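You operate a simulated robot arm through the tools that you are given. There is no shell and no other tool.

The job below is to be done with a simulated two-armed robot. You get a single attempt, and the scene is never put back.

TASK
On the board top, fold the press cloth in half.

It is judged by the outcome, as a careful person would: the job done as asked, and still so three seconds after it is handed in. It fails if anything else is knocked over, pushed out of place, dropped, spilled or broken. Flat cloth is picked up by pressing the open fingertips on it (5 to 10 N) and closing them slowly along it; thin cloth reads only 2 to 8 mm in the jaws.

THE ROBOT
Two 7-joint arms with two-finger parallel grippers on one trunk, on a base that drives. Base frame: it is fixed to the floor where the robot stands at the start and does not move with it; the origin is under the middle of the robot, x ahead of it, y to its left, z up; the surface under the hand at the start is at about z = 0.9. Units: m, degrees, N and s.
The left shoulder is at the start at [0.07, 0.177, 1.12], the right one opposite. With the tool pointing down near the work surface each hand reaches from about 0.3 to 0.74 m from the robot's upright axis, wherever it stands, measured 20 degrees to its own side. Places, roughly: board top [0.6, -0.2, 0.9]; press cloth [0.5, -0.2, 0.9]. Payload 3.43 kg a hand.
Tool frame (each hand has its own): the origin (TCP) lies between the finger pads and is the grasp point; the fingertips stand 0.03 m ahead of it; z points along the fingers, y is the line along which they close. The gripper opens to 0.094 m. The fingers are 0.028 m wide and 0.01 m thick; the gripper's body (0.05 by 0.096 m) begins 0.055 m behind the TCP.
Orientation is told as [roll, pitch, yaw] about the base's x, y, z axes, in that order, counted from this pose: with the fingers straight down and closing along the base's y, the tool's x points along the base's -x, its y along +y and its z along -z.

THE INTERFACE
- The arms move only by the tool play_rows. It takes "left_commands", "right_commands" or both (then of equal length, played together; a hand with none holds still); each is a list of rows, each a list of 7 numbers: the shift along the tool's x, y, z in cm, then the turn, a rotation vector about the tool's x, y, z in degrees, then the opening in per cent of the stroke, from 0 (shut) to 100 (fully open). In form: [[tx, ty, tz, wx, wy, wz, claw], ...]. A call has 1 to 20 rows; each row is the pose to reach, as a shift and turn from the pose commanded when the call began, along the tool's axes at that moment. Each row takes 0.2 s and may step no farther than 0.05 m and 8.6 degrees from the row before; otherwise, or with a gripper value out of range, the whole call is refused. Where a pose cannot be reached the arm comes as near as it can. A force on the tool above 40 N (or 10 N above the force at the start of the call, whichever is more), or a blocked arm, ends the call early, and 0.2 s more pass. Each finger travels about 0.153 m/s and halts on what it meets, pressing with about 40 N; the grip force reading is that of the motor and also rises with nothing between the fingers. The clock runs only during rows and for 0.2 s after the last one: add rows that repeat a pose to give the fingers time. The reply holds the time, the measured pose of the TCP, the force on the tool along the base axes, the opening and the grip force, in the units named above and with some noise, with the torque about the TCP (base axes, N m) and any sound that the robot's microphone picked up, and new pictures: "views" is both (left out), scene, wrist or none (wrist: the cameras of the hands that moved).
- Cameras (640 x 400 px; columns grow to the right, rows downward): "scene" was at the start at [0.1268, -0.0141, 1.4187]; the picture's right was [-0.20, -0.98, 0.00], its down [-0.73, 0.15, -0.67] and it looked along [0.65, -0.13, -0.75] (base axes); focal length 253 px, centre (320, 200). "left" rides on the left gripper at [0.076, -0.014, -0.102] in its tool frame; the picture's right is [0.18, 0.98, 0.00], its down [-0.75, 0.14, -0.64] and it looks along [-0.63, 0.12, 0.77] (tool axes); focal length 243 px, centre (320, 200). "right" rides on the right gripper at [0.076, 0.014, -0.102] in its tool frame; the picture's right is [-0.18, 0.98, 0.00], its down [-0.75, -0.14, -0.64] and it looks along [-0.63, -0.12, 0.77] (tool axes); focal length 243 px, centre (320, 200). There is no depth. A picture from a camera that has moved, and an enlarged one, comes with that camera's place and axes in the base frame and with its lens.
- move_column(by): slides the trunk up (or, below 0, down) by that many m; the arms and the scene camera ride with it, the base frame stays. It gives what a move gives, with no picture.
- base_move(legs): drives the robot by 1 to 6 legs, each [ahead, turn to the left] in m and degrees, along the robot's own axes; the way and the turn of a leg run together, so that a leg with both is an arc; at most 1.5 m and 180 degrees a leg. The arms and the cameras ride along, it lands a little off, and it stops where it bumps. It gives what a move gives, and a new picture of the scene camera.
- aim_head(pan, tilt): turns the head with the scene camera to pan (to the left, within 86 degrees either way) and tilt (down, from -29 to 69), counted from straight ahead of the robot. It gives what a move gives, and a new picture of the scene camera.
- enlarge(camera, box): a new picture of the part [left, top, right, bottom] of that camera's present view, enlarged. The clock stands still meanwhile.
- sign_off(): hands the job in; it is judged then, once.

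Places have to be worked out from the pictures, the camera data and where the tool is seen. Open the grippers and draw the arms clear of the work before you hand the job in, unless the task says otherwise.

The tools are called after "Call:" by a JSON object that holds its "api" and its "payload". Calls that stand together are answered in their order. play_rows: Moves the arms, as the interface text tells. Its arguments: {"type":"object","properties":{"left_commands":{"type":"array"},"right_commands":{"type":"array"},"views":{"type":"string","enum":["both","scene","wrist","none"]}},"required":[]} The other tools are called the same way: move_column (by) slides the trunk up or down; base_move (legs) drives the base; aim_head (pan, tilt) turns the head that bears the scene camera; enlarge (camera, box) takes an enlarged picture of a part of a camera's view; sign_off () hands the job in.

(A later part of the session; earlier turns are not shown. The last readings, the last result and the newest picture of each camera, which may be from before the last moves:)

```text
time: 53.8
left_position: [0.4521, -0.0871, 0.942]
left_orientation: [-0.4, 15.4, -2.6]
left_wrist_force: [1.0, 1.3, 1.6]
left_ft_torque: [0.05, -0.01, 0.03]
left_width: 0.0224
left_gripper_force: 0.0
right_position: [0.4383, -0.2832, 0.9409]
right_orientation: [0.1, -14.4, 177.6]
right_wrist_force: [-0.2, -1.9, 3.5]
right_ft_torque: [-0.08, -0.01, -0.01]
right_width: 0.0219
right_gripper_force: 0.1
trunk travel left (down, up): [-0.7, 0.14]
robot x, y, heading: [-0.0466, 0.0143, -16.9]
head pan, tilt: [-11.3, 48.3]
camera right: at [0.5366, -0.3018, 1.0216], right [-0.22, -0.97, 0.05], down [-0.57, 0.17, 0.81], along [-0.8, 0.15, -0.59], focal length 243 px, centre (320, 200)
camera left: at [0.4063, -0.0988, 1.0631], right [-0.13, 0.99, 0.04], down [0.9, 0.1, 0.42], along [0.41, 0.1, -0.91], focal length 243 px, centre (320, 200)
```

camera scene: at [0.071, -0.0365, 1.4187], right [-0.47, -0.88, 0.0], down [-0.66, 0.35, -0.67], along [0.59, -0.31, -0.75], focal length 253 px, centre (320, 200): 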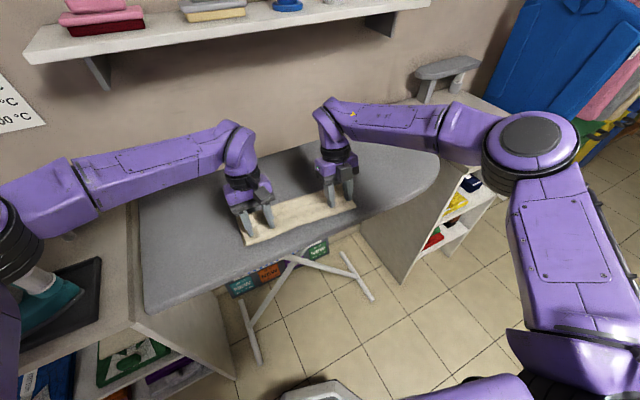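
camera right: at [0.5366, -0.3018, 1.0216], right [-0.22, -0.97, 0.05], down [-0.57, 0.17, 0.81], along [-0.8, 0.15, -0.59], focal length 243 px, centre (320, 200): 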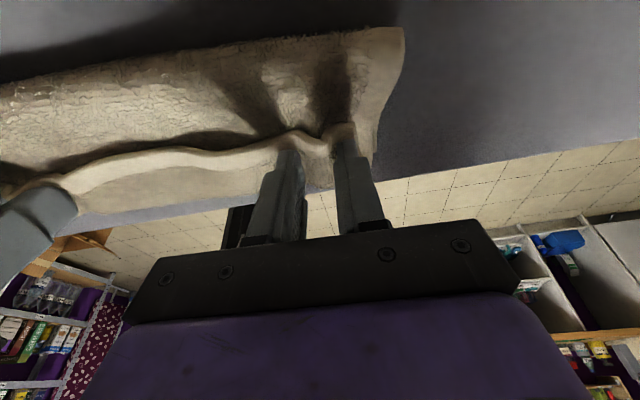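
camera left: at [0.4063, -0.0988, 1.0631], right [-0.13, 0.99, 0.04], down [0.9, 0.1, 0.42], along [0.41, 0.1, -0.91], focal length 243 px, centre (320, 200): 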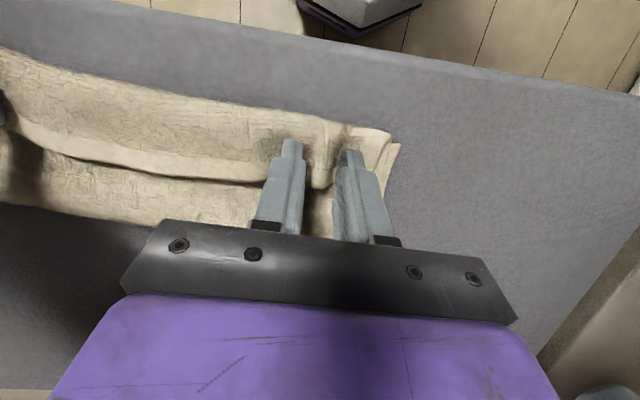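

Ridges form in the top flap only, as wanted. I continue closing fully with slightly more pressure.

Call:
{"api": "play_rows", "payload": {"left_commands": [[0, -0.12, 0.08, 0, 0, 0, 21], [0, -0.24, 0.08, 0, 0, 0, 18], [0, -0.36, 0.08, 0, 0, 0, 15], [0, -0.48, 0.08, 0, 0, 0, 12], [0, -0.6, 0.08, 0, 0, 0, 9], [0, -0.7, 0.08, 0, 0, 0, 6], [0, -0.75, 0.08, 0, 0, 0, 3], [0, -0.75, 0.08, 0, 0, 0, 0], [0, -0.75, 0.08, 0, 0, 0, 0], [0, -0.75, 0.08, 0, 0, 0, 0]], "right_commands": [[0, -0.12, 0.05, 0, 0, 0, 21], [0, -0.24, 0.05, 0, 0, 0, 18], [0, -0.36, 0.05, 0, 0, 0, 15], [0, -0.48, 0.05, 0, 0, 0, 12], [0, -0.6, 0.05, 0, 0, 0, 9], [0, -0.7, 0.05, 0, 0, 0, 6], [0, -0.75, 0.05, 0, 0, 0, 3], [0, -0.75, 0.05, 0, 0, 0, 0], [0, -0.75, 0.05, 0, 0, 0, 0], [0, -0.75, 0.05, 0, 0, 0, 0]], "views": "wrist"}}

```text
time: 56.0
left_position: [0.4524, -0.0943, 0.9415]
left_orientation: [-0.3, 15.5, -2.6]
left_wrist_force: [-1.6, 1.8, 3.6]
left_ft_torque: [0.09, 0.06, -0.01]
left_width: 0.0064
left_gripper_force: 39.7
right_position: [0.4389, -0.2753, 0.9418]
right_orientation: [0.0, -14.2, 177.5]
right_wrist_force: [0.1, -2.3, 3.4]
right_ft_torque: [-0.06, 0.03, -0.02]
right_width: 0.0071
right_gripper_force: 40.2
trunk travel left (down, up): [-0.7, 0.14]
robot x, y, heading: [-0.0449, 0.0147, -16.8]
head pan, tilt: [-11.3, 48.3]
camera right: at [0.5363, -0.2943, 1.0215], right [-0.22, -0.97, 0.05], down [-0.57, 0.17, 0.81], along [-0.79, 0.15, -0.59], focal length 243 px, centre (320, 200)
camera left: at [0.4056, -0.1065, 1.0621], right [-0.13, 0.99, 0.04], down [0.9, 0.1, 0.42], along [0.41, 0.1, -0.91], focal length 243 px, centre (320, 200)
```

right: 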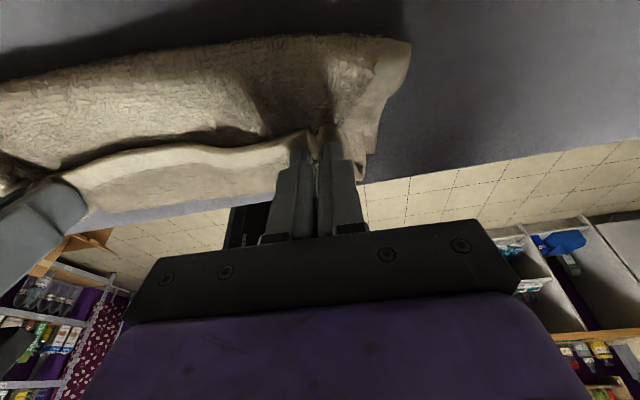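
left: 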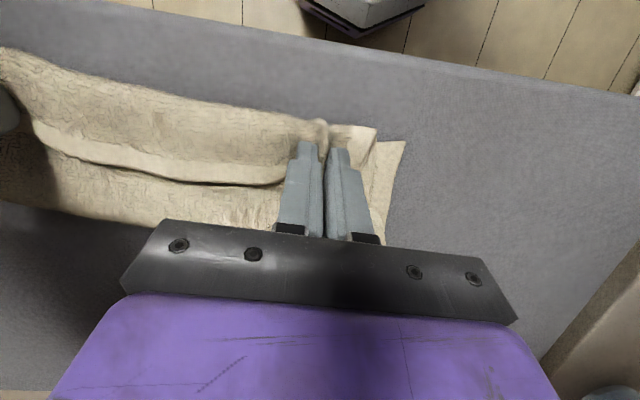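

Both jaws hold (6–7 mm). I lift 4 cm straight up to see which layers came along.

Call:
{"api": "play_rows", "payload": {"left_commands": [[0.27, 0, -0.96, 0, 0, 0, 0], [0.53, 0, -1.93, 0, 0, 0, 0], [0.8, 0, -2.89, 0, 0, 0, 0], [1.07, 0, -3.85, 0, 0, 0, 0], [1.07, 0, -3.85, 0, 0, 0, 0]], "right_commands": [[-0.26, 0, -0.97, 0, 0, 0, 0], [-0.52, 0, -1.93, 0, 0, 0, 0], [-0.78, 0, -2.9, 0, 0, 0, 0], [-1.04, 0, -3.86, 0, 0, 0, 0], [-1.04, 0, -3.86, 0, 0, 0, 0]]}}

Call:
{"api": "enlarge", "payload": {"camera": "scene", "box": [210, 150, 380, 260]}}

```text
time: 57.2
left_position: [0.4511, -0.0949, 0.9811]
left_orientation: [-0.3, 15.6, -2.5]
left_wrist_force: [-0.1, 0.0, 0.4]
left_ft_torque: [-0.02, -0.03, 0.02]
left_width: 0.0066
left_gripper_force: 40.0
right_position: [0.438, -0.2757, 0.9803]
right_orientation: [-0.1, -14.2, 177.7]
right_wrist_force: [-0.4, -0.6, 0.7]
right_ft_torque: [0.06, -0.01, 0.03]
right_width: 0.0071
right_gripper_force: 40.0
trunk travel left (down, up): [-0.7, 0.14]
robot x, y, heading: [-0.0465, 0.0153, -16.7]
head pan, tilt: [-11.3, 48.3]
camera scene: at [0.0715, -0.0368, 1.4186], right [-0.47, -0.88, 0.0], down [-0.66, 0.35, -0.66], along [0.59, -0.31, -0.75], focal length 253 px, centre (320, 200)
camera right: at [0.537, -0.2939, 1.0599], right [-0.22, -0.97, 0.05], down [-0.57, 0.17, 0.81], along [-0.8, 0.15, -0.59], focal length 243 px, centre (320, 200)
camera left: at [0.406, -0.1069, 1.1012], right [-0.13, 0.99, 0.04], down [0.9, 0.1, 0.42], along [0.41, 0.1, -0.91], focal length 243 px, centre (320, 200)
```

scene: 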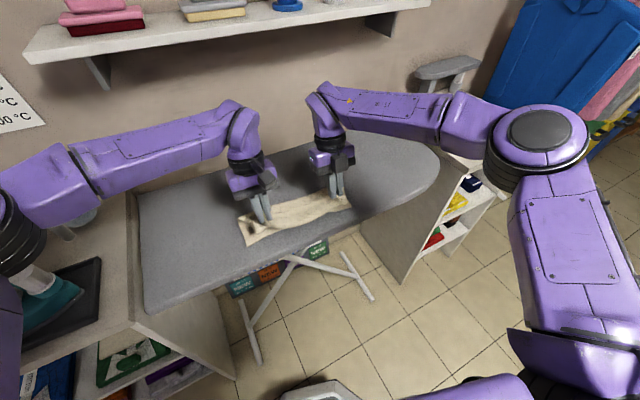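
right: 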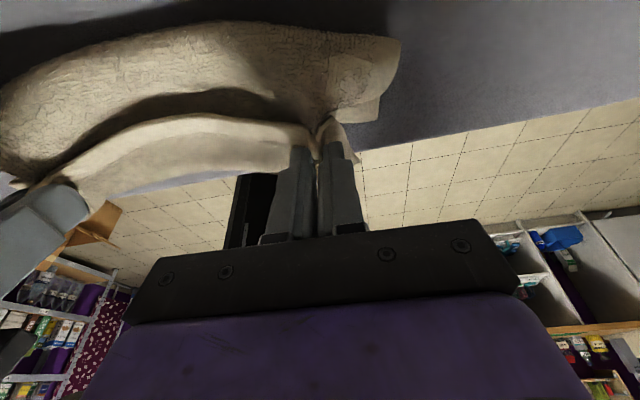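
left: 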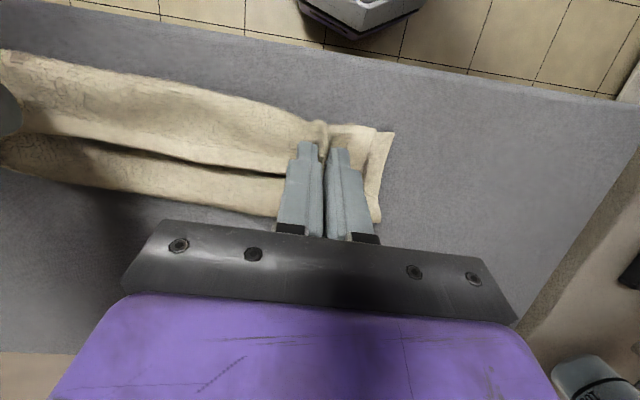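

```text
3.64 times, centred on (295, 205) of scene
camera zoom: at [0.0715, -0.0368, 1.4186], right [-0.47, -0.88, 0.0], down [-0.66, 0.35, -0.66], along [0.59, -0.31, -0.75], focal length 920 px, centre (411, 182)
```

zoom: 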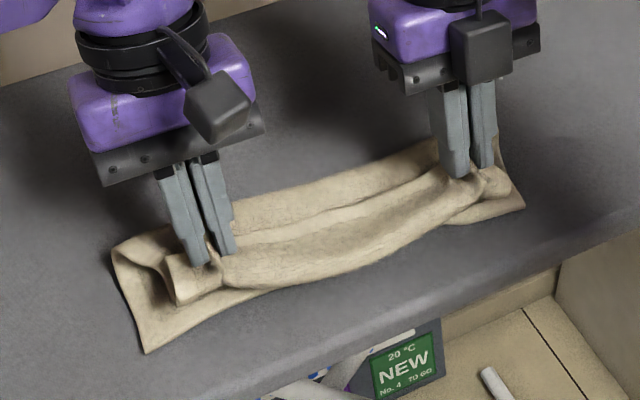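

Only the top flap and upper layer came up; the lower layer stays put. I carry the edge up and back over the true middle (x≈0.541 left, 0.53 right) so the fold line re-forms in the right place.

Call:
{"api": "play_rows", "payload": {"left_commands": [[-1.25, 0, -2.07, 0, -1.75, 0, 0], [-2.49, 0, -4.14, 0, -3.5, 0, 0], [-3.81, 0, -5.56, 0, -5.5, 0, 0], [-5.13, 0, -6.98, 0, -7.5, 0, 0], [-6.58, 0, -7.55, 0, -9.5, 0, 0], [-8.02, 0, -8.12, 0, -11.5, 0, 0], [-8.02, 0, -8.12, 0, -11.5, 0, 0], [-8.02, 0, -8.12, 0, -11.5, 0, 0]], "right_commands": [[1.29, 0, -2.05, 0, 1.75, 0, 0], [2.58, 0, -4.09, 0, 3.5, 0, 0], [3.93, 0, -5.48, 0, 5.25, 0, 0], [5.28, 0, -6.87, 0, 7, 0, 0], [6.74, 0, -7.41, 0, 9, 0, 0], [8.19, 0, -7.95, 0, 11, 0, 0], [8.19, 0, -7.95, 0, 11, 0, 0], [8.19, 0, -7.95, 0, 11, 0, 0]]}}

Call:
{"api": "enlarge", "payload": {"camera": "scene", "box": [210, 150, 380, 260]}}

```text
time: 59.0
left_position: [0.5504, -0.099, 1.0366]
left_orientation: [-0.2, 4.0, -2.5]
left_wrist_force: [0.6, -0.3, 0.6]
left_ft_torque: [0.0, 0.03, 0.0]
left_width: 0.0064
left_gripper_force: 40.0
right_position: [0.5372, -0.2793, 1.0366]
right_orientation: [0.0, -3.3, 177.6]
right_wrist_force: [-0.9, 0.3, -0.2]
right_ft_torque: [0.0, 0.03, -0.04]
right_width: 0.0071
right_gripper_force: 40.2
trunk travel left (down, up): [-0.7, 0.14]
robot x, y, heading: [-0.0484, 0.0142, -17.2]
head pan, tilt: [-11.3, 48.3]
camera scene: at [0.0714, -0.0367, 1.4186], right [-0.47, -0.88, 0.0], down [-0.66, 0.35, -0.67], along [0.59, -0.31, -0.75], focal length 253 px, centre (320, 200)
camera right: at [0.6177, -0.2973, 1.1338], right [-0.22, -0.97, 0.01], down [-0.71, 0.17, 0.68], along [-0.67, 0.15, -0.73], focal length 243 px, centre (320, 200)
camera left: at [0.4827, -0.1095, 1.1454], right [-0.14, 0.99, 0.01], down [0.8, 0.11, 0.59], along [0.58, 0.09, -0.81], focal length 243 px, centre (320, 200)
```

scene: 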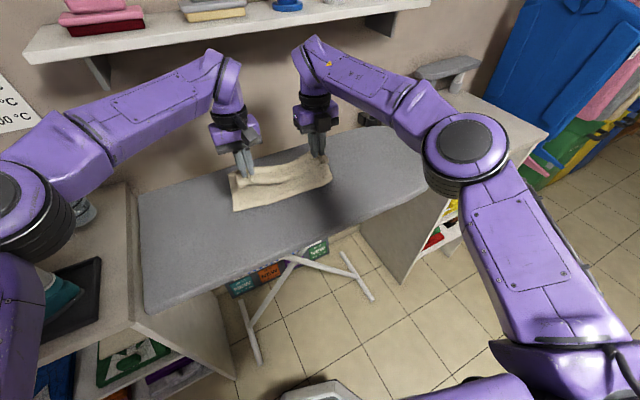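
right: 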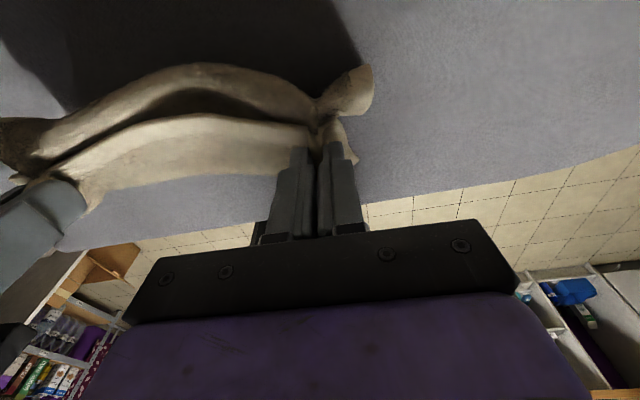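
left: 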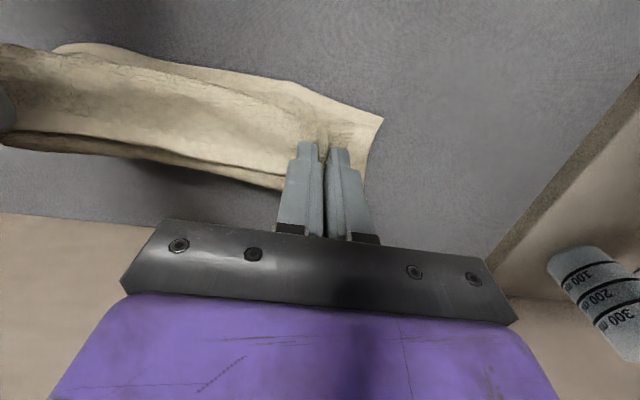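

```text
3.64 times, centred on (295, 205) of scene
camera zoom: at [0.0714, -0.0367, 1.4186], right [-0.47, -0.88, 0.0], down [-0.66, 0.35, -0.67], along [0.59, -0.31, -0.75], focal length 920 px, centre (411, 182)
```

zoom: 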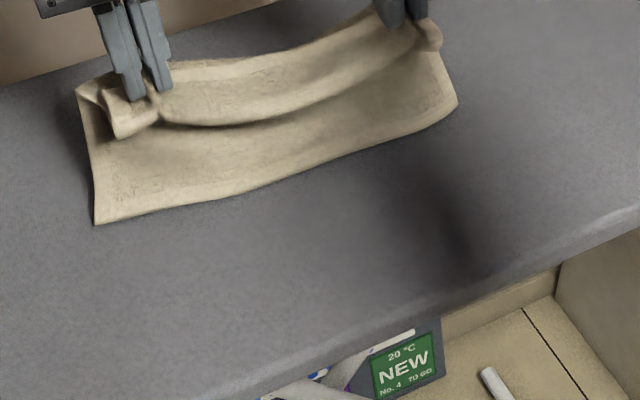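

The cloth's lower layer was dragged along too (near edge now ≈0.547), so the jaws must hold more than the flap. I look closer at each grip before deciding.

Call:
{"api": "enlarge", "payload": {"camera": "right", "box": [0, 40, 400, 220]}}

Call:
{"api": "enlarge", "payload": {"camera": "left", "box": [0, 20, 400, 240]}}

Call:
{"api": "enlarge", "payload": {"camera": "scene", "box": [215, 130, 345, 215]}}

```text
1.60 times, centred on (200, 130) of right
camera zoom: at [0.6177, -0.2973, 1.1338], right [-0.22, -0.97, 0.01], down [-0.71, 0.17, 0.68], along [-0.67, 0.15, -0.73], focal length 388 px, centre (512, 312)
```

zoom: 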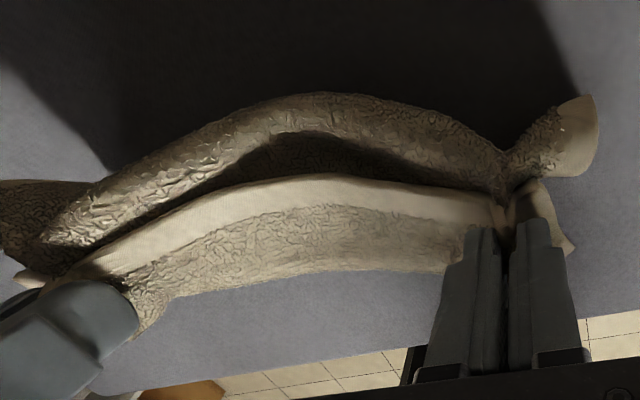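

```text
1.60 times, centred on (200, 130) of left
camera zoom: at [0.4827, -0.1095, 1.1454], right [-0.14, 0.99, 0.01], down [0.8, 0.11, 0.59], along [0.58, 0.09, -0.81], focal length 388 px, centre (512, 312)
```

zoom: 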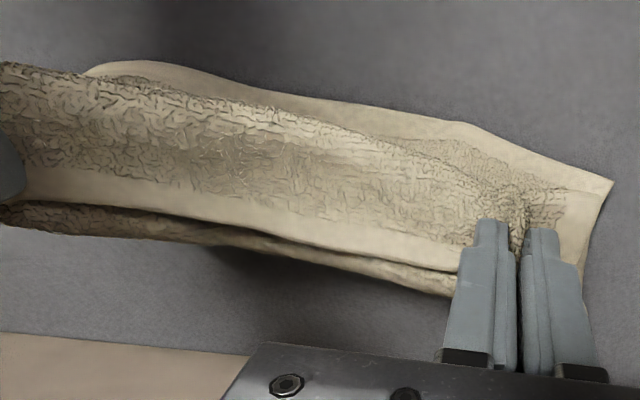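

```text
4.71 times, centred on (280, 172) of scene
camera zoom: at [0.0714, -0.0367, 1.4186], right [-0.47, -0.88, 0.0], down [-0.66, 0.35, -0.67], along [0.59, -0.31, -0.75], focal length 1191 px, centre (508, 329)
```

zoom: 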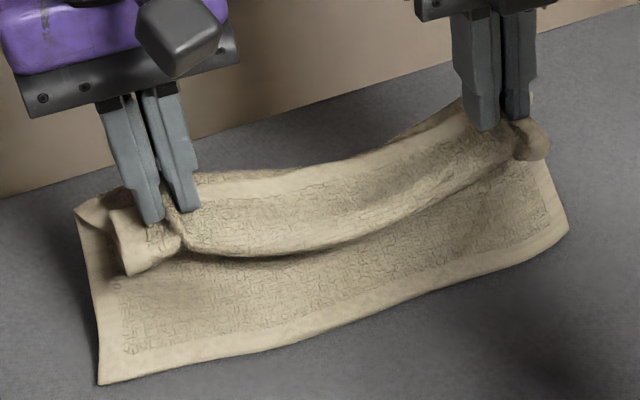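

Both jaws hold the flap plus the upper layer beneath it (nested ridges). I lower the cloth back onto the board here, laying the upper layer down naturally, so I can loosen slightly, rise a few millimetres and re-close on only the top flap.

Call:
{"api": "play_rows", "payload": {"left_commands": [[-0.4, 0, 1.5, 0, 0, 0, 0], [-0.9, 0, 3.0, 0, 0, 0, 0], [-1.4, 0, 4.6, 0, 0, 0, 0], [-1.8, 0, 6.2, 0, 0, 0, 0], [-2.2, 0, 7.7, 0, 0, 0, 0], [-2.45, 0, 8.8, 0, 0, 0, 0], [-2.45, 0, 9.1, 0, 0, 0, 0], [-2.45, 0, 9.1, 0, 0, 0, 0]], "right_commands": [[0.4, 0, 1.5, 0, 0, 0, 0], [0.9, 0, 3.0, 0, 0, 0, 0], [1.3, 0, 4.6, 0, 0, 0, 0], [1.7, 0, 6.2, 0, 0, 0, 0], [2.1, 0, 7.7, 0, 0, 0, 0], [2.34, 0, 8.8, 0, 0, 0, 0], [2.34, 0, 9.1, 0, 0, 0, 0], [2.34, 0, 9.1, 0, 0, 0, 0]]}}

Call:
{"api": "enlarge", "payload": {"camera": "scene", "box": [215, 130, 345, 215]}}

```text
time: 60.8
left_position: [0.567, -0.0991, 0.9449]
left_orientation: [-0.3, 4.1, -2.5]
left_wrist_force: [0.7, -0.1, 1.1]
left_ft_torque: [-0.01, 0.02, 0.05]
left_width: 0.0063
left_gripper_force: 39.9
right_position: [0.5564, -0.2805, 0.9447]
right_orientation: [-0.1, -3.3, 177.6]
right_wrist_force: [-0.8, 0.2, 3.9]
right_ft_torque: [0.01, 0.06, -0.01]
right_width: 0.0068
right_gripper_force: 39.7
trunk travel left (down, up): [-0.7, 0.14]
robot x, y, heading: [-0.0482, 0.0159, -16.9]
head pan, tilt: [-11.3, 48.3]
camera scene: at [0.0705, -0.0362, 1.4188], right [-0.47, -0.88, 0.0], down [-0.66, 0.35, -0.67], along [0.59, -0.31, -0.75], focal length 253 px, centre (320, 200)
camera right: at [0.6368, -0.2983, 1.0426], right [-0.22, -0.97, 0.01], down [-0.71, 0.17, 0.68], along [-0.67, 0.15, -0.73], focal length 243 px, centre (320, 200)
camera left: at [0.4996, -0.1107, 1.0542], right [-0.14, 0.99, 0.01], down [0.8, 0.11, 0.59], along [0.58, 0.09, -0.81], focal length 243 px, centre (320, 200)
```

scene: 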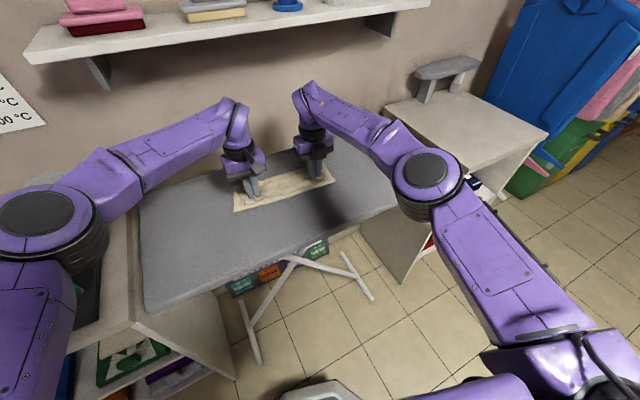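
right: 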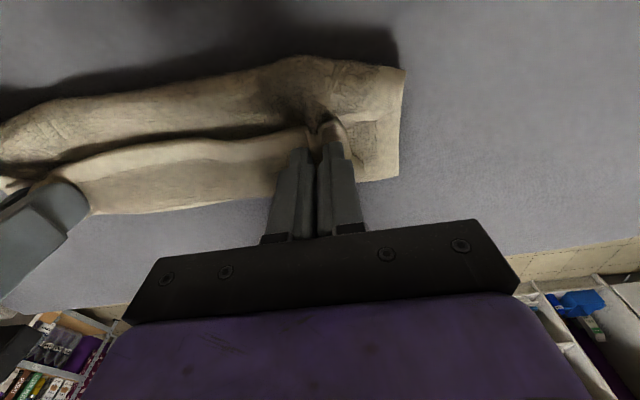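
left: 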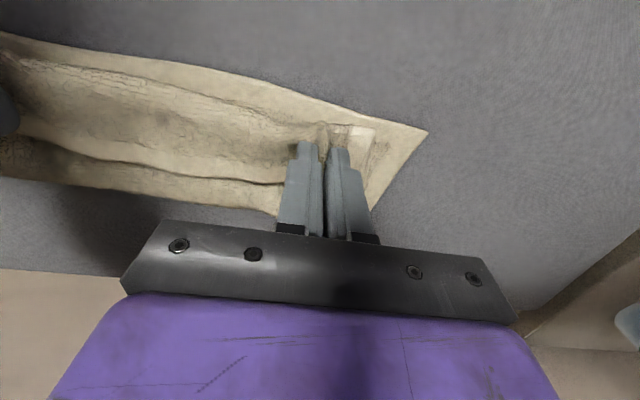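

```text
4.71 times, centred on (280, 172) of scene
camera zoom: at [0.0705, -0.0362, 1.4188], right [-0.47, -0.88, 0.0], down [-0.66, 0.35, -0.67], along [0.59, -0.31, -0.75], focal length 1191 px, centre (508, 329)
```

zoom: 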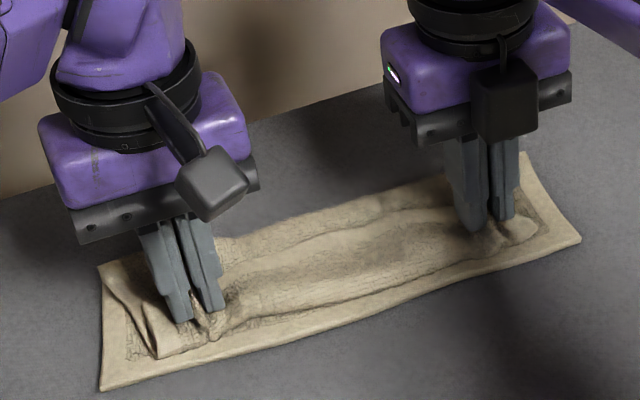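

Laid down, the structure is as before. I loosen the jaws to about 15 mm, rise 7 mm, and look before re-closing.

Call:
{"api": "play_rows", "payload": {"left_commands": [[0, 0, 0, 0, 0, 0, 8], [0, 0, 0, 0, 0, 0, 14], [0, 0, 0, 0, 0, 0, 16], [0, 0, -0.35, 0, 0, 0, 16], [0, 0, -0.7, 0, 0, 0, 16], [0, 0, -0.7, 0, 0, 0, 16]], "right_commands": [[0, 0, 0, 0, 0, 0, 8], [0, 0, 0, 0, 0, 0, 14], [0, 0, 0, 0, 0, 0, 16], [0, 0, -0.35, 0, 0, 0, 16], [0, 0, -0.7, 0, 0, 0, 16], [0, 0, -0.7, 0, 0, 0, 16]], "views": "wrist"}}

Call:
{"api": "enlarge", "payload": {"camera": "left", "box": [230, 90, 430, 215]}}

Call:
{"api": "enlarge", "payload": {"camera": "right", "box": [230, 60, 430, 185]}}

```text
time: 62.2
left_position: [0.569, -0.0987, 0.9511]
left_orientation: [-0.3, 4.0, -2.4]
left_wrist_force: [-0.1, -0.2, 0.3]
left_ft_torque: [0.01, -0.02, 0.02]
left_width: 0.0152
left_gripper_force: 0.4
right_position: [0.5564, -0.2802, 0.9514]
right_orientation: [-0.1, -3.3, 177.5]
right_wrist_force: [0.0, 0.2, -0.5]
right_ft_torque: [0.0, -0.01, -0.01]
right_width: 0.0153
right_gripper_force: 0.0
trunk travel left (down, up): [-0.7, 0.14]
robot x, y, heading: [-0.0486, 0.0171, -16.6]
head pan, tilt: [-11.3, 48.3]
camera right: at [0.6372, -0.2988, 1.0492], right [-0.22, -0.97, 0.01], down [-0.71, 0.17, 0.68], along [-0.67, 0.15, -0.73], focal length 243 px, centre (320, 200)
camera left: at [0.5016, -0.1102, 1.061], right [-0.14, 0.99, 0.01], down [0.8, 0.11, 0.59], along [0.58, 0.09, -0.81], focal length 243 px, centre (320, 200)
```

right: 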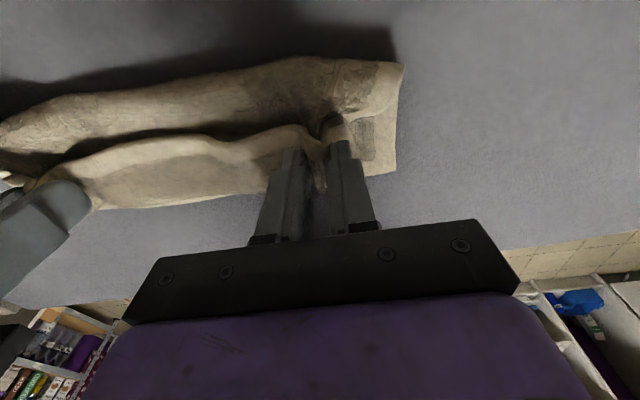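
left: 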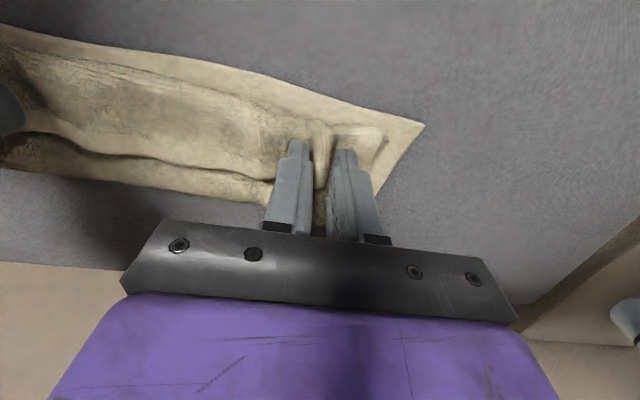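

```text
3.20 times, centred on (330, 152) of left
camera zoom: at [0.5016, -0.1102, 1.061], right [-0.14, 0.99, 0.01], down [0.8, 0.11, 0.59], along [0.58, 0.09, -0.81], focal length 776 px, centre (288, 352)
```

zoom: 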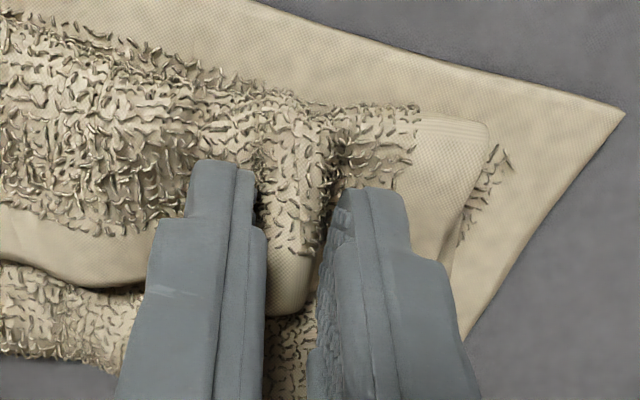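

```text
3.20 times, centred on (330, 122) of right
camera zoom: at [0.6372, -0.2988, 1.0492], right [-0.22, -0.97, 0.01], down [-0.71, 0.17, 0.68], along [-0.67, 0.15, -0.73], focal length 776 px, centre (288, 448)
```

zoom: 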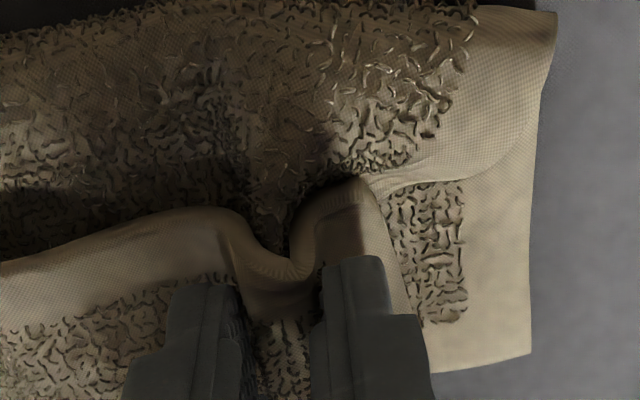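

On both hands the top flap forms a clean ridge between the fingertips. I close on it at this height and check the jaw width, then lift slightly.

Call:
{"api": "play_rows", "payload": {"left_commands": [[0, 0, 0, 0, 0, 0, 12], [0, 0, 0, 0, 0, 0, 8], [0, 0, 0, 0, 0, 0, 4], [0, 0, 0, 0, 0, 0, 0], [0, 0, 0, 0, 0, 0, 0], [0, 0, -0.8, 0, 0, 0, 0], [0, 0, -1.6, 0, 0, 0, 0], [0, 0, -2.4, 0, 0, 0, 0], [0, 0, -2.4, 0, 0, 0, 0]], "right_commands": [[0, 0, 0, 0, 0, 0, 12], [0, 0, 0, 0, 0, 0, 8], [0, 0, 0, 0, 0, 0, 4], [0, 0, 0, 0, 0, 0, 0], [0, 0, 0, 0, 0, 0, 0], [0, 0, -0.8, 0, 0, 0, 0], [0, 0, -1.6, 0, 0, 0, 0], [0, 0, -2.4, 0, 0, 0, 0], [0, 0, -2.4, 0, 0, 0, 0]], "views": "wrist"}}

Call:
{"api": "enlarge", "payload": {"camera": "scene", "box": [215, 130, 345, 215]}}

Call:
{"api": "enlarge", "payload": {"camera": "left", "box": [0, 20, 430, 240]}}

Call:
{"api": "enlarge", "payload": {"camera": "right", "box": [0, 40, 430, 240]}}

```text
time: 64.2
left_position: [0.5719, -0.1, 0.9755]
left_orientation: [-0.2, 4.0, -2.5]
left_wrist_force: [-0.2, 0.0, -0.6]
left_ft_torque: [-0.03, 0.0, -0.05]
left_width: 0.0059
left_gripper_force: 40.1
right_position: [0.5581, -0.2805, 0.976]
right_orientation: [-0.1, -3.2, 177.7]
right_wrist_force: [-0.4, 0.0, -0.2]
right_ft_torque: [-0.02, 0.02, -0.02]
right_width: 0.0072
right_gripper_force: 40.4
trunk travel left (down, up): [-0.7, 0.14]
robot x, y, heading: [-0.0416, 0.0139, -16.7]
head pan, tilt: [-11.3, 48.3]
camera right: at [0.6392, -0.2988, 1.0732], right [-0.22, -0.97, 0.01], down [-0.71, 0.17, 0.68], along [-0.67, 0.15, -0.73], focal length 243 px, centre (320, 200)
camera left: at [0.5037, -0.1113, 1.0854], right [-0.14, 0.99, 0.01], down [0.8, 0.11, 0.59], along [0.58, 0.09, -0.81], focal length 243 px, centre (320, 200)
```

right: 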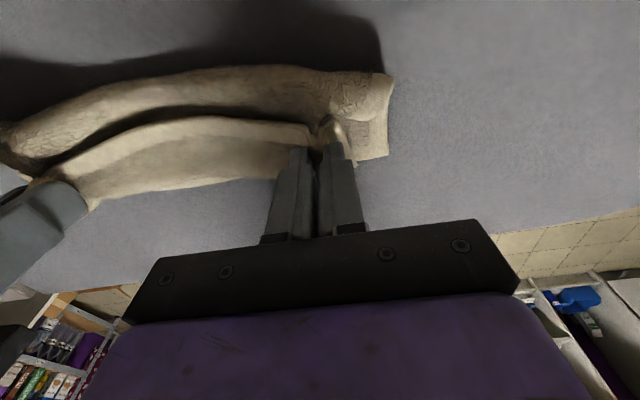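
left: 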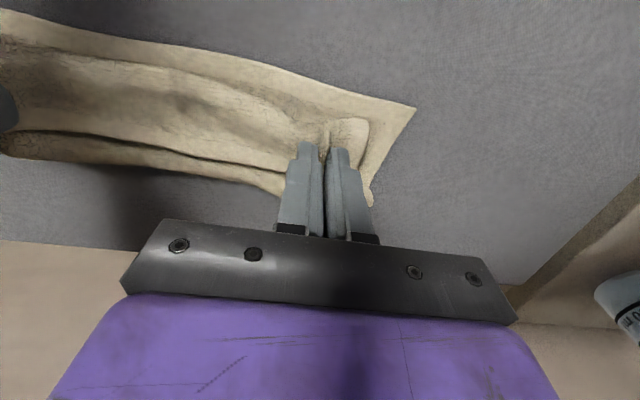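

```text
4.71 times, centred on (280, 172) of scene
camera zoom: at [0.0715, -0.0367, 1.4186], right [-0.47, -0.88, 0.0], down [-0.66, 0.35, -0.67], along [0.59, -0.31, -0.75], focal length 1191 px, centre (508, 329)
```

zoom: 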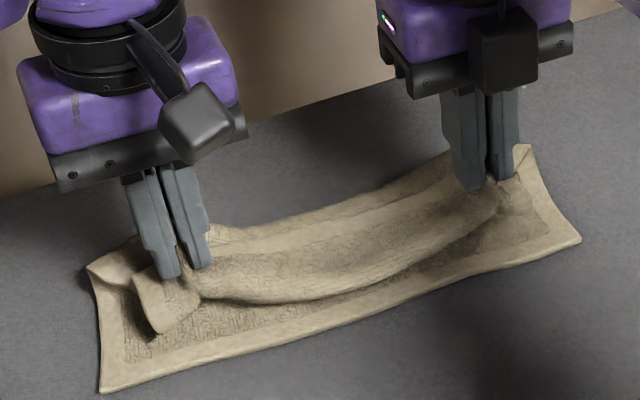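

```text
1.49 times, centred on (215, 130) of left
camera zoom: at [0.5037, -0.1113, 1.0854], right [-0.14, 0.99, 0.01], down [0.8, 0.11, 0.59], along [0.58, 0.09, -0.81], focal length 361 px, centre (476, 304)
```

zoom: 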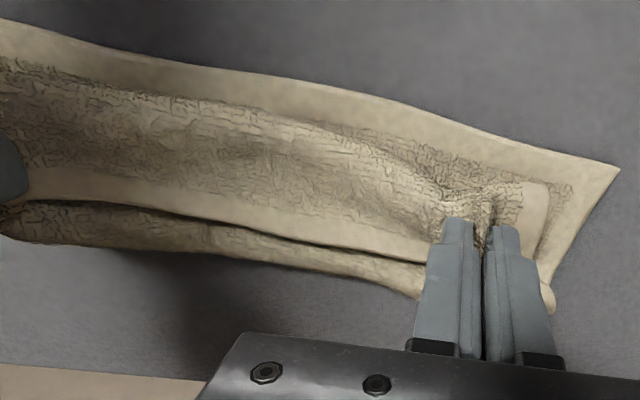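

```text
1.49 times, centred on (215, 140) of right
camera zoom: at [0.6392, -0.2988, 1.0732], right [-0.22, -0.97, 0.01], down [-0.71, 0.17, 0.68], along [-0.67, 0.15, -0.73], focal length 361 px, centre (476, 289)
```

zoom: 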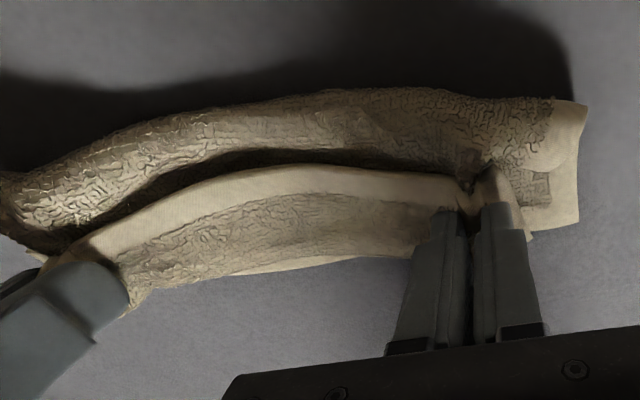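

The jaws still catch two layers. Better plan: the lower layer's near hem is exposed, so I'll set this down a bit further back, release, then grip that single-layer near edge, lift so the whole cloth hangs open, and lay it down folded in half from the air.

Call:
{"api": "play_rows", "payload": {"left_commands": [[-1.0, 0, 0.3, 0, 0, 0, 0], [-2.0, 0, 0.8, 0, 0, 0, 0], [-2.1, 0, 1.4, 0, 0, 0, 0], [-2.15, 0, 2.0, 0, 0, 0, 0], [-2.15, 0, 2.0, 0, 0, 0, 20], [-2.15, 0, 2.0, 0, 0, 0, 50], [-2.15, 0, 2.0, 0, 0, 0, 60], [-2.0, 0, 0.5, 0, 0, 0, 60], [-1.8, 0, -2.0, 0, 0, 0, 60], [-1.6, 0, -5.0, 0, 0, 0, 60], [-1.3, 0, -8.5, 0, 0, 0, 60], [-1.3, 0, -10.1, 0, 0, 0, 60]], "right_commands": [[1.0, 0, 0.3, 0, 0, 0, 0], [2.0, 0, 0.8, 0, 0, 0, 0], [2.1, 0, 1.4, 0, 0, 0, 0], [2.12, 0, 2.0, 0, 0, 0, 0], [2.12, 0, 2.0, 0, 0, 0, 20], [2.12, 0, 2.0, 0, 0, 0, 50], [2.12, 0, 2.0, 0, 0, 0, 60], [2.0, 0, 0.5, 0, 0, 0, 60], [1.8, 0, -2.0, 0, 0, 0, 60], [1.6, 0, -5.0, 0, 0, 0, 60], [1.4, 0, -8.5, 0, 0, 0, 60], [1.4, 0, -10.1, 0, 0, 0, 60]]}}

Call:
{"api": "enlarge", "payload": {"camera": "scene", "box": [215, 130, 345, 215]}}

```text
time: 66.8
left_position: [0.5905, -0.1024, 1.0148]
left_orientation: [-0.3, 4.0, -2.4]
left_wrist_force: [-0.7, -0.8, -0.2]
left_ft_torque: [0.0, 0.03, 0.01]
left_width: 0.0567
left_gripper_force: 0.0
left hand out of reach, approached as far as the arm can: row 10, 11, 12
right_position: [0.5535, -0.2679, 1.0502]
right_orientation: [0.0, -3.3, 177.7]
right_wrist_force: [-0.2, -0.7, 0.0]
right_ft_torque: [-0.03, -0.02, -0.02]
right_width: 0.0563
right_gripper_force: 0.1
right hand out of reach, approached as far as the arm can: row 1, 2, 3, 4, 5, 6, 7, 8, 9, 10, 11, 12
trunk travel left (down, up): [-0.7, 0.14]
robot x, y, heading: [-0.0465, 0.0142, -17.0]
head pan, tilt: [-11.3, 48.3]
camera scene: at [0.0713, -0.0372, 1.4186], right [-0.47, -0.88, 0.0], down [-0.66, 0.35, -0.66], along [0.59, -0.31, -0.75], focal length 253 px, centre (320, 200)
camera right: at [0.6347, -0.2859, 1.148], right [-0.22, -0.97, 0.01], down [-0.71, 0.17, 0.68], along [-0.67, 0.15, -0.73], focal length 243 px, centre (320, 200)
camera left: at [0.522, -0.1125, 1.1238], right [-0.14, 0.99, 0.01], down [0.8, 0.11, 0.59], along [0.58, 0.09, -0.81], focal length 243 px, centre (320, 200)
```

scene: 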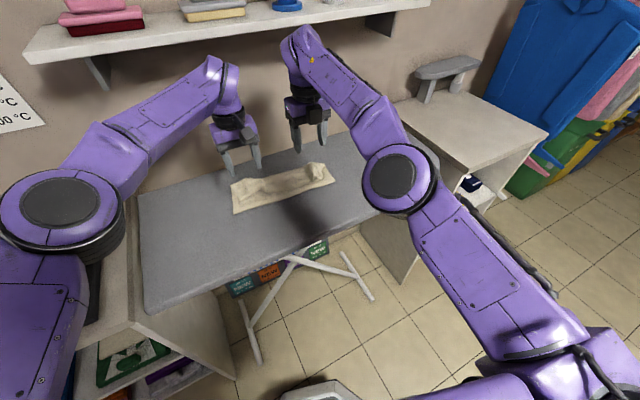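
right: 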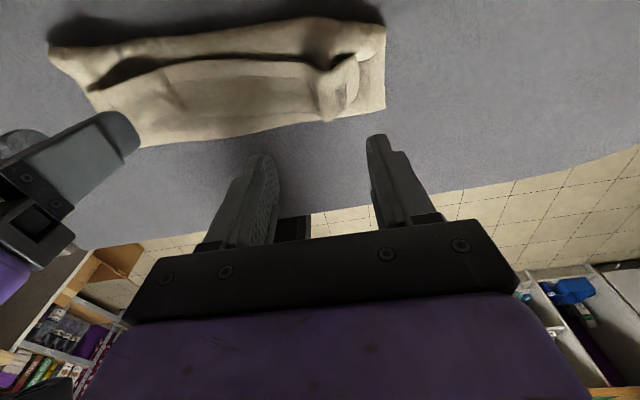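
left: 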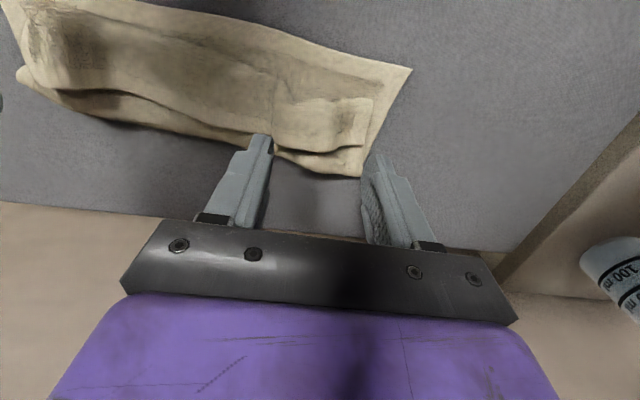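

```text
4.71 times, centred on (280, 172) of scene
camera zoom: at [0.0713, -0.0372, 1.4186], right [-0.47, -0.88, 0.0], down [-0.66, 0.35, -0.66], along [0.59, -0.31, -0.75], focal length 1191 px, centre (508, 329)
```

zoom: 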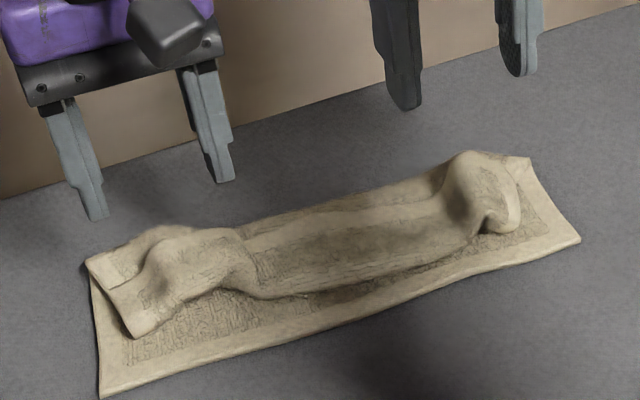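

The cloth rests with about 3 cm of its single-layer near hem exposed (edge x≈0.531 left, 0.520 right). I bring both hands back toward the robot with a -15° tilt, then drive the base 5 cm forward so both arms have comfortable reach.

Call:
{"api": "play_rows", "payload": {"left_commands": [[1.5, 0.3, -0.3, 0, -2.5, 0, 55], [3.0, 0.6, -0.3, 0, -5, 0, 50], [4.5, 1.0, -0.3, 0, -7.5, 0, 45], [6.0, 1.4, -0.3, 0, -10, 0, 42], [7.5, 1.8, -0.3, 0, -13, 0, 42], [9.0, 2.2, -0.3, 0, -16, 0, 42], [9.6, 2.5, -0.3, 0, -19, 0, 42], [9.6, 2.5, -0.3, 0, -19, 0, 42]], "right_commands": [[-1.5, 0, 0, 0, 2.5, 0, 55], [-3.0, 0.0, 0.5, 0, 5, 0, 50], [-4.5, 0.0, 1.0, 0, 7.5, 0, 45], [-5.5, 0, 1.5, 0, 10, 0, 42], [-6.0, 0, 2.0, 0, 13, 0, 42], [-6.5, 0, 2.5, 0, 16, 0, 42], [-7.0, 0, 3.0, 0, 18.3, 0, 42], [-7.0, 0, 3.0, 0, 18.3, 0, 42]], "views": "none"}}

Call:
{"api": "base_move", "payload": {"legs": [[0.05, 0]]}}

```text
time: 68.6
left_position: [0.4958, -0.0714, 1.0242]
left_orientation: [-0.3, -15.1, -2.4]
left_wrist_force: [0.5, -0.4, -0.8]
left_ft_torque: [-0.04, 0.01, 0.0]
left_width: 0.0396
left_gripper_force: 0.0
right_position: [0.6088, -0.2716, 1.0752]
right_orientation: [0.0, 14.9, 177.7]
right_wrist_force: [0.0, 0.3, -0.1]
right_ft_torque: [-0.02, 0.02, 0.0]
right_width: 0.0394
right_gripper_force: 0.1
right hand out of reach, approached as far as the arm can: row 1, 2, 3, 4, 5, 6, 7, 8
trunk travel left (down, up): [-0.7, 0.14]
robot x, y, heading: [-0.0468, 0.016, -16.9]
head pan, tilt: [-11.3, 48.3]
```

```text
time: 69.5
left_position: [0.5441, -0.0866, 1.0242]
left_orientation: [-0.4, -15.1, -2.5]
left_wrist_force: [0.5, 0.6, 0.0]
left_ft_torque: [-0.03, 0.0, -0.01]
left_width: 0.0397
left_gripper_force: 0.0
right_position: [0.6548, -0.2865, 1.0766]
right_orientation: [0.1, 15.0, 177.7]
right_wrist_force: [-0.7, -0.7, -0.5]
right_ft_torque: [-0.01, 0.0, 0.0]
right_width: 0.0391
right_gripper_force: 0.1
trunk travel left (down, up): [-0.7, 0.14]
robot x, y, heading: [-0.0002, 0.0009, -16.8]
head pan, tilt: [-11.3, 48.3]
camera scene: at [0.1194, -0.0512, 1.4188], right [-0.47, -0.88, 0.0], down [-0.66, 0.35, -0.67], along [0.59, -0.31, -0.75], focal length 253 px, centre (320, 200)
```

scene: 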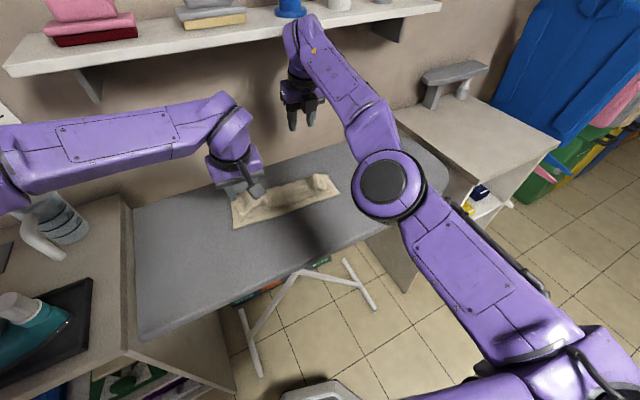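

The right hand drifted away (+x) because its flipped wrist can't tilt this way. I'll keep the tools vertical from here: straighten the right hand and bring it back over the near hem at about (0.53,-0.283).

Call:
{"api": "play_rows", "payload": {"right_commands": [[-1.0, 0, 0, 0, -3, 0, 42], [-2.0, 0, 0.2, 0, -6, 0, 42], [-3.5, 0, 0.5, 0, -9, 0, 42], [-5.0, 0, 1.0, 0, -12, 0, 42], [-7.0, 0, 1.6, 0, -15, 0, 42], [-9.0, 0, 2.3, 0, -15, 0, 42], [-11.0, 0.1, 3.0, 0, -15, 0, 42], [-13.0, 0.1, 3.7, 0, -15, 0, 42], [-14.06, 0.15, 4.2, 0, -15, 0, 42], [-14.06, 0.15, 4.2, 0, -15, 0, 42]], "left_commands": [[0, 0.1, 0, 0, 1.5, 0, 42], [0, 0.2, 0, 0, 3, 0, 42], [0, 0.4, 0, 0, 4.5, 0, 42], [0, 0.5, 0, 0, 6, 0, 42], [0, 0.6, 0, 0, 7.5, 0, 42], [0, 0.7, 0, 0, 9, 0, 42], [0, 0.8, 0, 0, 10.5, 0, 42], [0, 0.9, 0, 0, 12, 0, 42], [0, 1.0, 0, 0, 13.5, 0, 42], [0, 1.0, 0, 0, 15, 0, 42]]}}

```text
time: 71.7
left_position: [0.5448, -0.0763, 1.024]
left_orientation: [-0.3, 0.0, -2.3]
left_wrist_force: [-1.0, 0.5, 0.8]
left_ft_torque: [0.0, 0.03, -0.01]
left_width: 0.0397
left_gripper_force: 0.0
right_position: [0.6149, -0.2873, 1.0312]
right_orientation: [0.0, -0.2, 177.7]
right_wrist_force: [0.2, -0.2, 0.5]
right_ft_torque: [0.0, -0.03, 0.02]
right_width: 0.0393
right_gripper_force: 0.1
right hand out of reach, approached as far as the arm can: row 3, 4, 5, 6, 7, 8, 9, 10
trunk travel left (down, up): [-0.7, 0.14]
robot x, y, heading: [0.0006, -0.0034, -16.9]
head pan, tilt: [-11.3, 48.3]
camera scene: at [0.1202, -0.0513, 1.4186], right [-0.47, -0.88, 0.0], down [-0.66, 0.35, -0.67], along [0.59, -0.31, -0.75], focal length 253 px, centre (320, 200)
camera right: at [0.6902, -0.3035, 1.1332], right [-0.22, -0.97, 0.0], down [-0.75, 0.17, 0.64], along [-0.63, 0.14, -0.77], focal length 243 px, centre (320, 200)
camera left: at [0.4697, -0.0875, 1.1279], right [-0.14, 0.99, 0.0], down [0.76, 0.11, 0.64], along [0.63, 0.09, -0.77], focal length 243 px, centre (320, 200)
```

scene: 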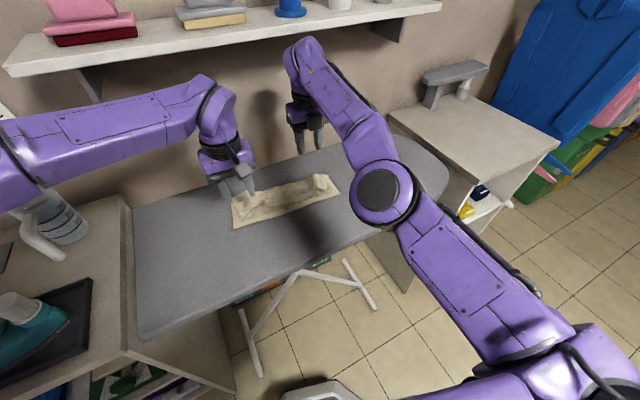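
right: 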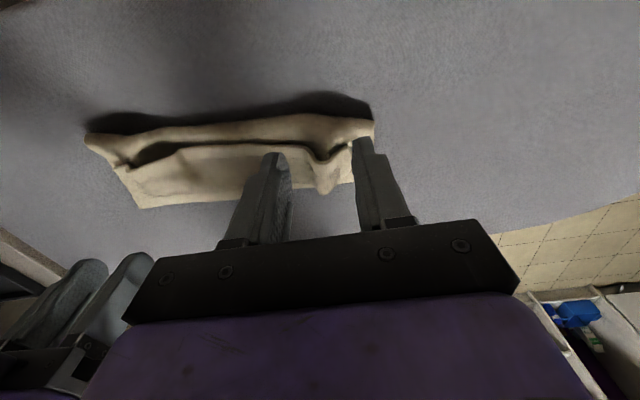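
left: 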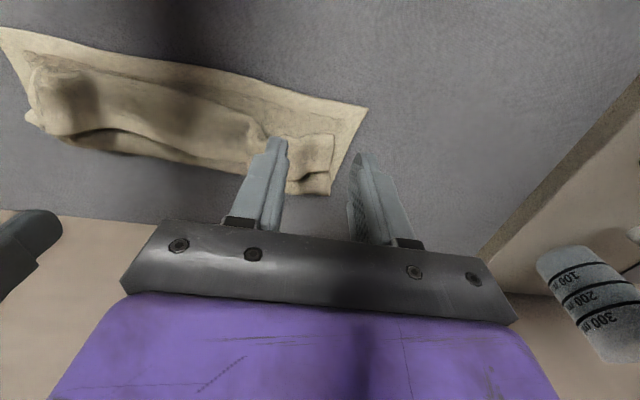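

The right arm is blocked from coming back. I probe whether a yaw change frees it, as it did before, staying high above the cloth.

Call:
{"api": "play_rows", "payload": {"right_commands": [[0, 0, -0.5, 0, 0, 7, 42], [0, 0, -1, 0, 0, 14, 42], [-0.5, 0, -1, 0, 0, 21, 42], [-1.5, 0, -1, 0, 0, 28, 42], [-3, 0, -1, 0, 0, 28, 42], [-4.5, 0, -1, 0, 0, 28, 42], [-4.5, 0, -1, 0, 0, 28, 42]], "views": "scene"}}

```text
time: 73.3
left_position: [0.5465, -0.0759, 1.023]
left_orientation: [-0.2, 0.0, -2.4]
left_wrist_force: [0.0, 0.3, -0.9]
left_ft_torque: [0.0, -0.03, -0.01]
left_width: 0.0396
left_gripper_force: 0.0
right_position: [0.6115, -0.284, 1.0465]
right_orientation: [0.1, -0.1, 149.7]
right_wrist_force: [0.0, -0.2, 0.3]
right_ft_torque: [0.02, -0.01, 0.01]
right_width: 0.0395
right_gripper_force: 0.0
right hand out of reach, approached as far as the arm can: row 3, 4, 5, 6, 7
trunk travel left (down, up): [-0.7, 0.14]
robot x, y, heading: [0.0015, -0.0015, -16.9]
head pan, tilt: [-11.3, 48.3]
camera scene: at [0.1201, -0.0512, 1.4186], right [-0.47, -0.88, 0.0], down [-0.66, 0.35, -0.67], along [0.59, -0.31, -0.75], focal length 253 px, centre (320, 200)
```

scene: 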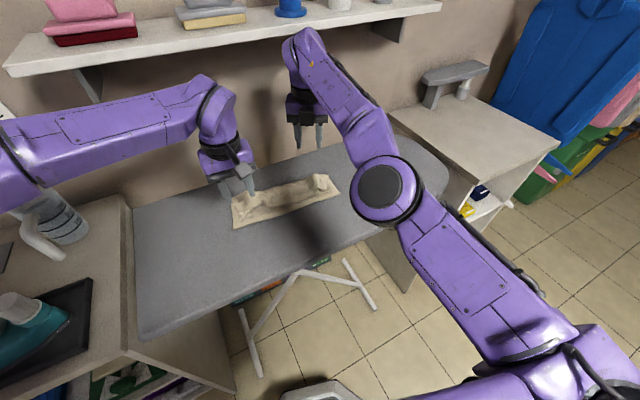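

Yaw is free but retraction isn't, so the arm is probably near its straight-elbow singularity. I try moving the right hand outward and up, to re-bend the elbow.

Call:
{"api": "play_rows", "payload": {"right_commands": [[0, 1.5, -0.5, 0, 0, 0, 42], [0, 3, -1, 0, 0, 0, 42], [0, 4.5, -1.5, 0, 0, 0, 42], [0, 6, -2, 0, 0, 0, 42], [0, 7.5, -2.5, 0, 0, 0, 42], [0, 9, -3, 0, 0, 0, 42], [-1, 10.5, -3, 0, 0, 0, 42], [-2.5, 12, -3, 0, 0, 0, 42], [-4, 12, -3, 0, 0, 0, 42], [-4, 12, -3, 0, 0, 0, 42]], "views": "scene"}}

```text
time: 75.5
left_position: [0.5455, -0.0766, 1.0239]
left_orientation: [-0.3, 0.1, -2.4]
left_wrist_force: [0.0, 0.2, -0.2]
left_ft_torque: [0.0, 0.0, -0.01]
left_width: 0.0393
left_gripper_force: 0.1
right_position: [0.5924, -0.3707, 1.0865]
right_orientation: [0.2, -0.1, 149.8]
right_wrist_force: [-0.1, 0.3, 0.1]
right_ft_torque: [0.02, 0.02, -0.02]
right_width: 0.0396
right_gripper_force: 0.0
right hand out of reach, approached as far as the arm can: row 1, 2, 3, 4, 5, 6, 7, 8, 9, 10
trunk travel left (down, up): [-0.7, 0.14]
robot x, y, heading: [0.0028, 0.0014, -16.9]
head pan, tilt: [-11.3, 48.3]
camera scene: at [0.1201, -0.0512, 1.4186], right [-0.47, -0.88, 0.0], down [-0.66, 0.35, -0.67], along [0.59, -0.31, -0.75], focal length 253 px, centre (320, 200)
```

scene: 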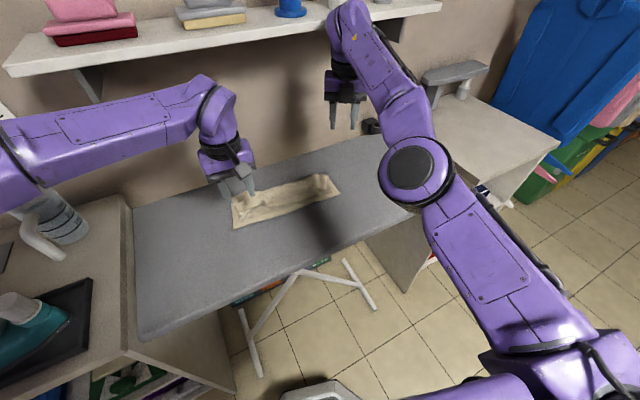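

The forearm slopes up to a high wrist with the elbow hanging low, so I suspect the wrist-bend limit is what blocks retraction. Tilting the right fingers back toward the robot should force the elbow upward; I try that in place, high above the cloth.

Call:
{"api": "play_rows", "payload": {"right_commands": [[0, 0, 0, -3, -5.2, 0, 42], [0, 0, 0, -6, -10.4, 0, 42], [0, 0, 0, -9, -15.6, 0, 42], [0, 0, 0, -12, -20.8, 0, 42], [0, 0, 0, -15, -26, 0, 42], [0, 0, 0, -15, -26, 0, 42]], "views": "scene"}}

```text
time: 76.9
left_position: [0.5444, -0.0793, 1.0236]
left_orientation: [-0.1, 0.0, -2.4]
left_wrist_force: [0.3, -0.2, -0.1]
left_ft_torque: [0.0, -0.01, 0.03]
left_width: 0.0397
left_gripper_force: 0.1
right_position: [0.511, -0.3452, 1.0713]
right_orientation: [15.3, -24.7, 146.4]
right_wrist_force: [-0.6, -0.8, -0.3]
right_ft_torque: [0.02, -0.01, 0.0]
right_width: 0.0395
right_gripper_force: 0.1
right hand out of reach, approached as far as the arm can: row 1, 2, 3, 4, 5, 6
trunk travel left (down, up): [-0.7, 0.14]
robot x, y, heading: [0.0047, -0.0042, -17.0]
head pan, tilt: [-11.3, 48.3]
camera scene: at [0.1195, -0.0543, 1.4186], right [-0.47, -0.88, 0.0], down [-0.66, 0.35, -0.66], along [0.59, -0.31, -0.75], focal length 253 px, centre (320, 200)
```

scene: 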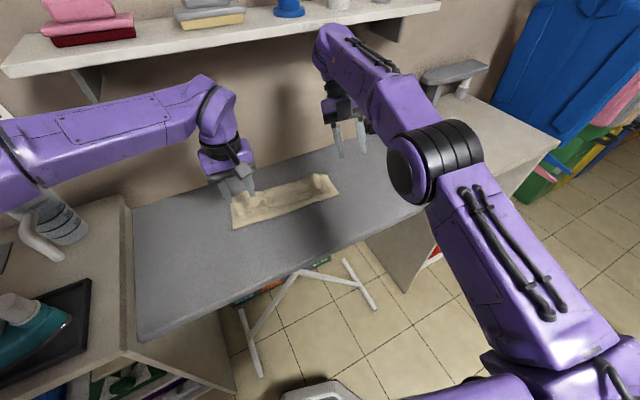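

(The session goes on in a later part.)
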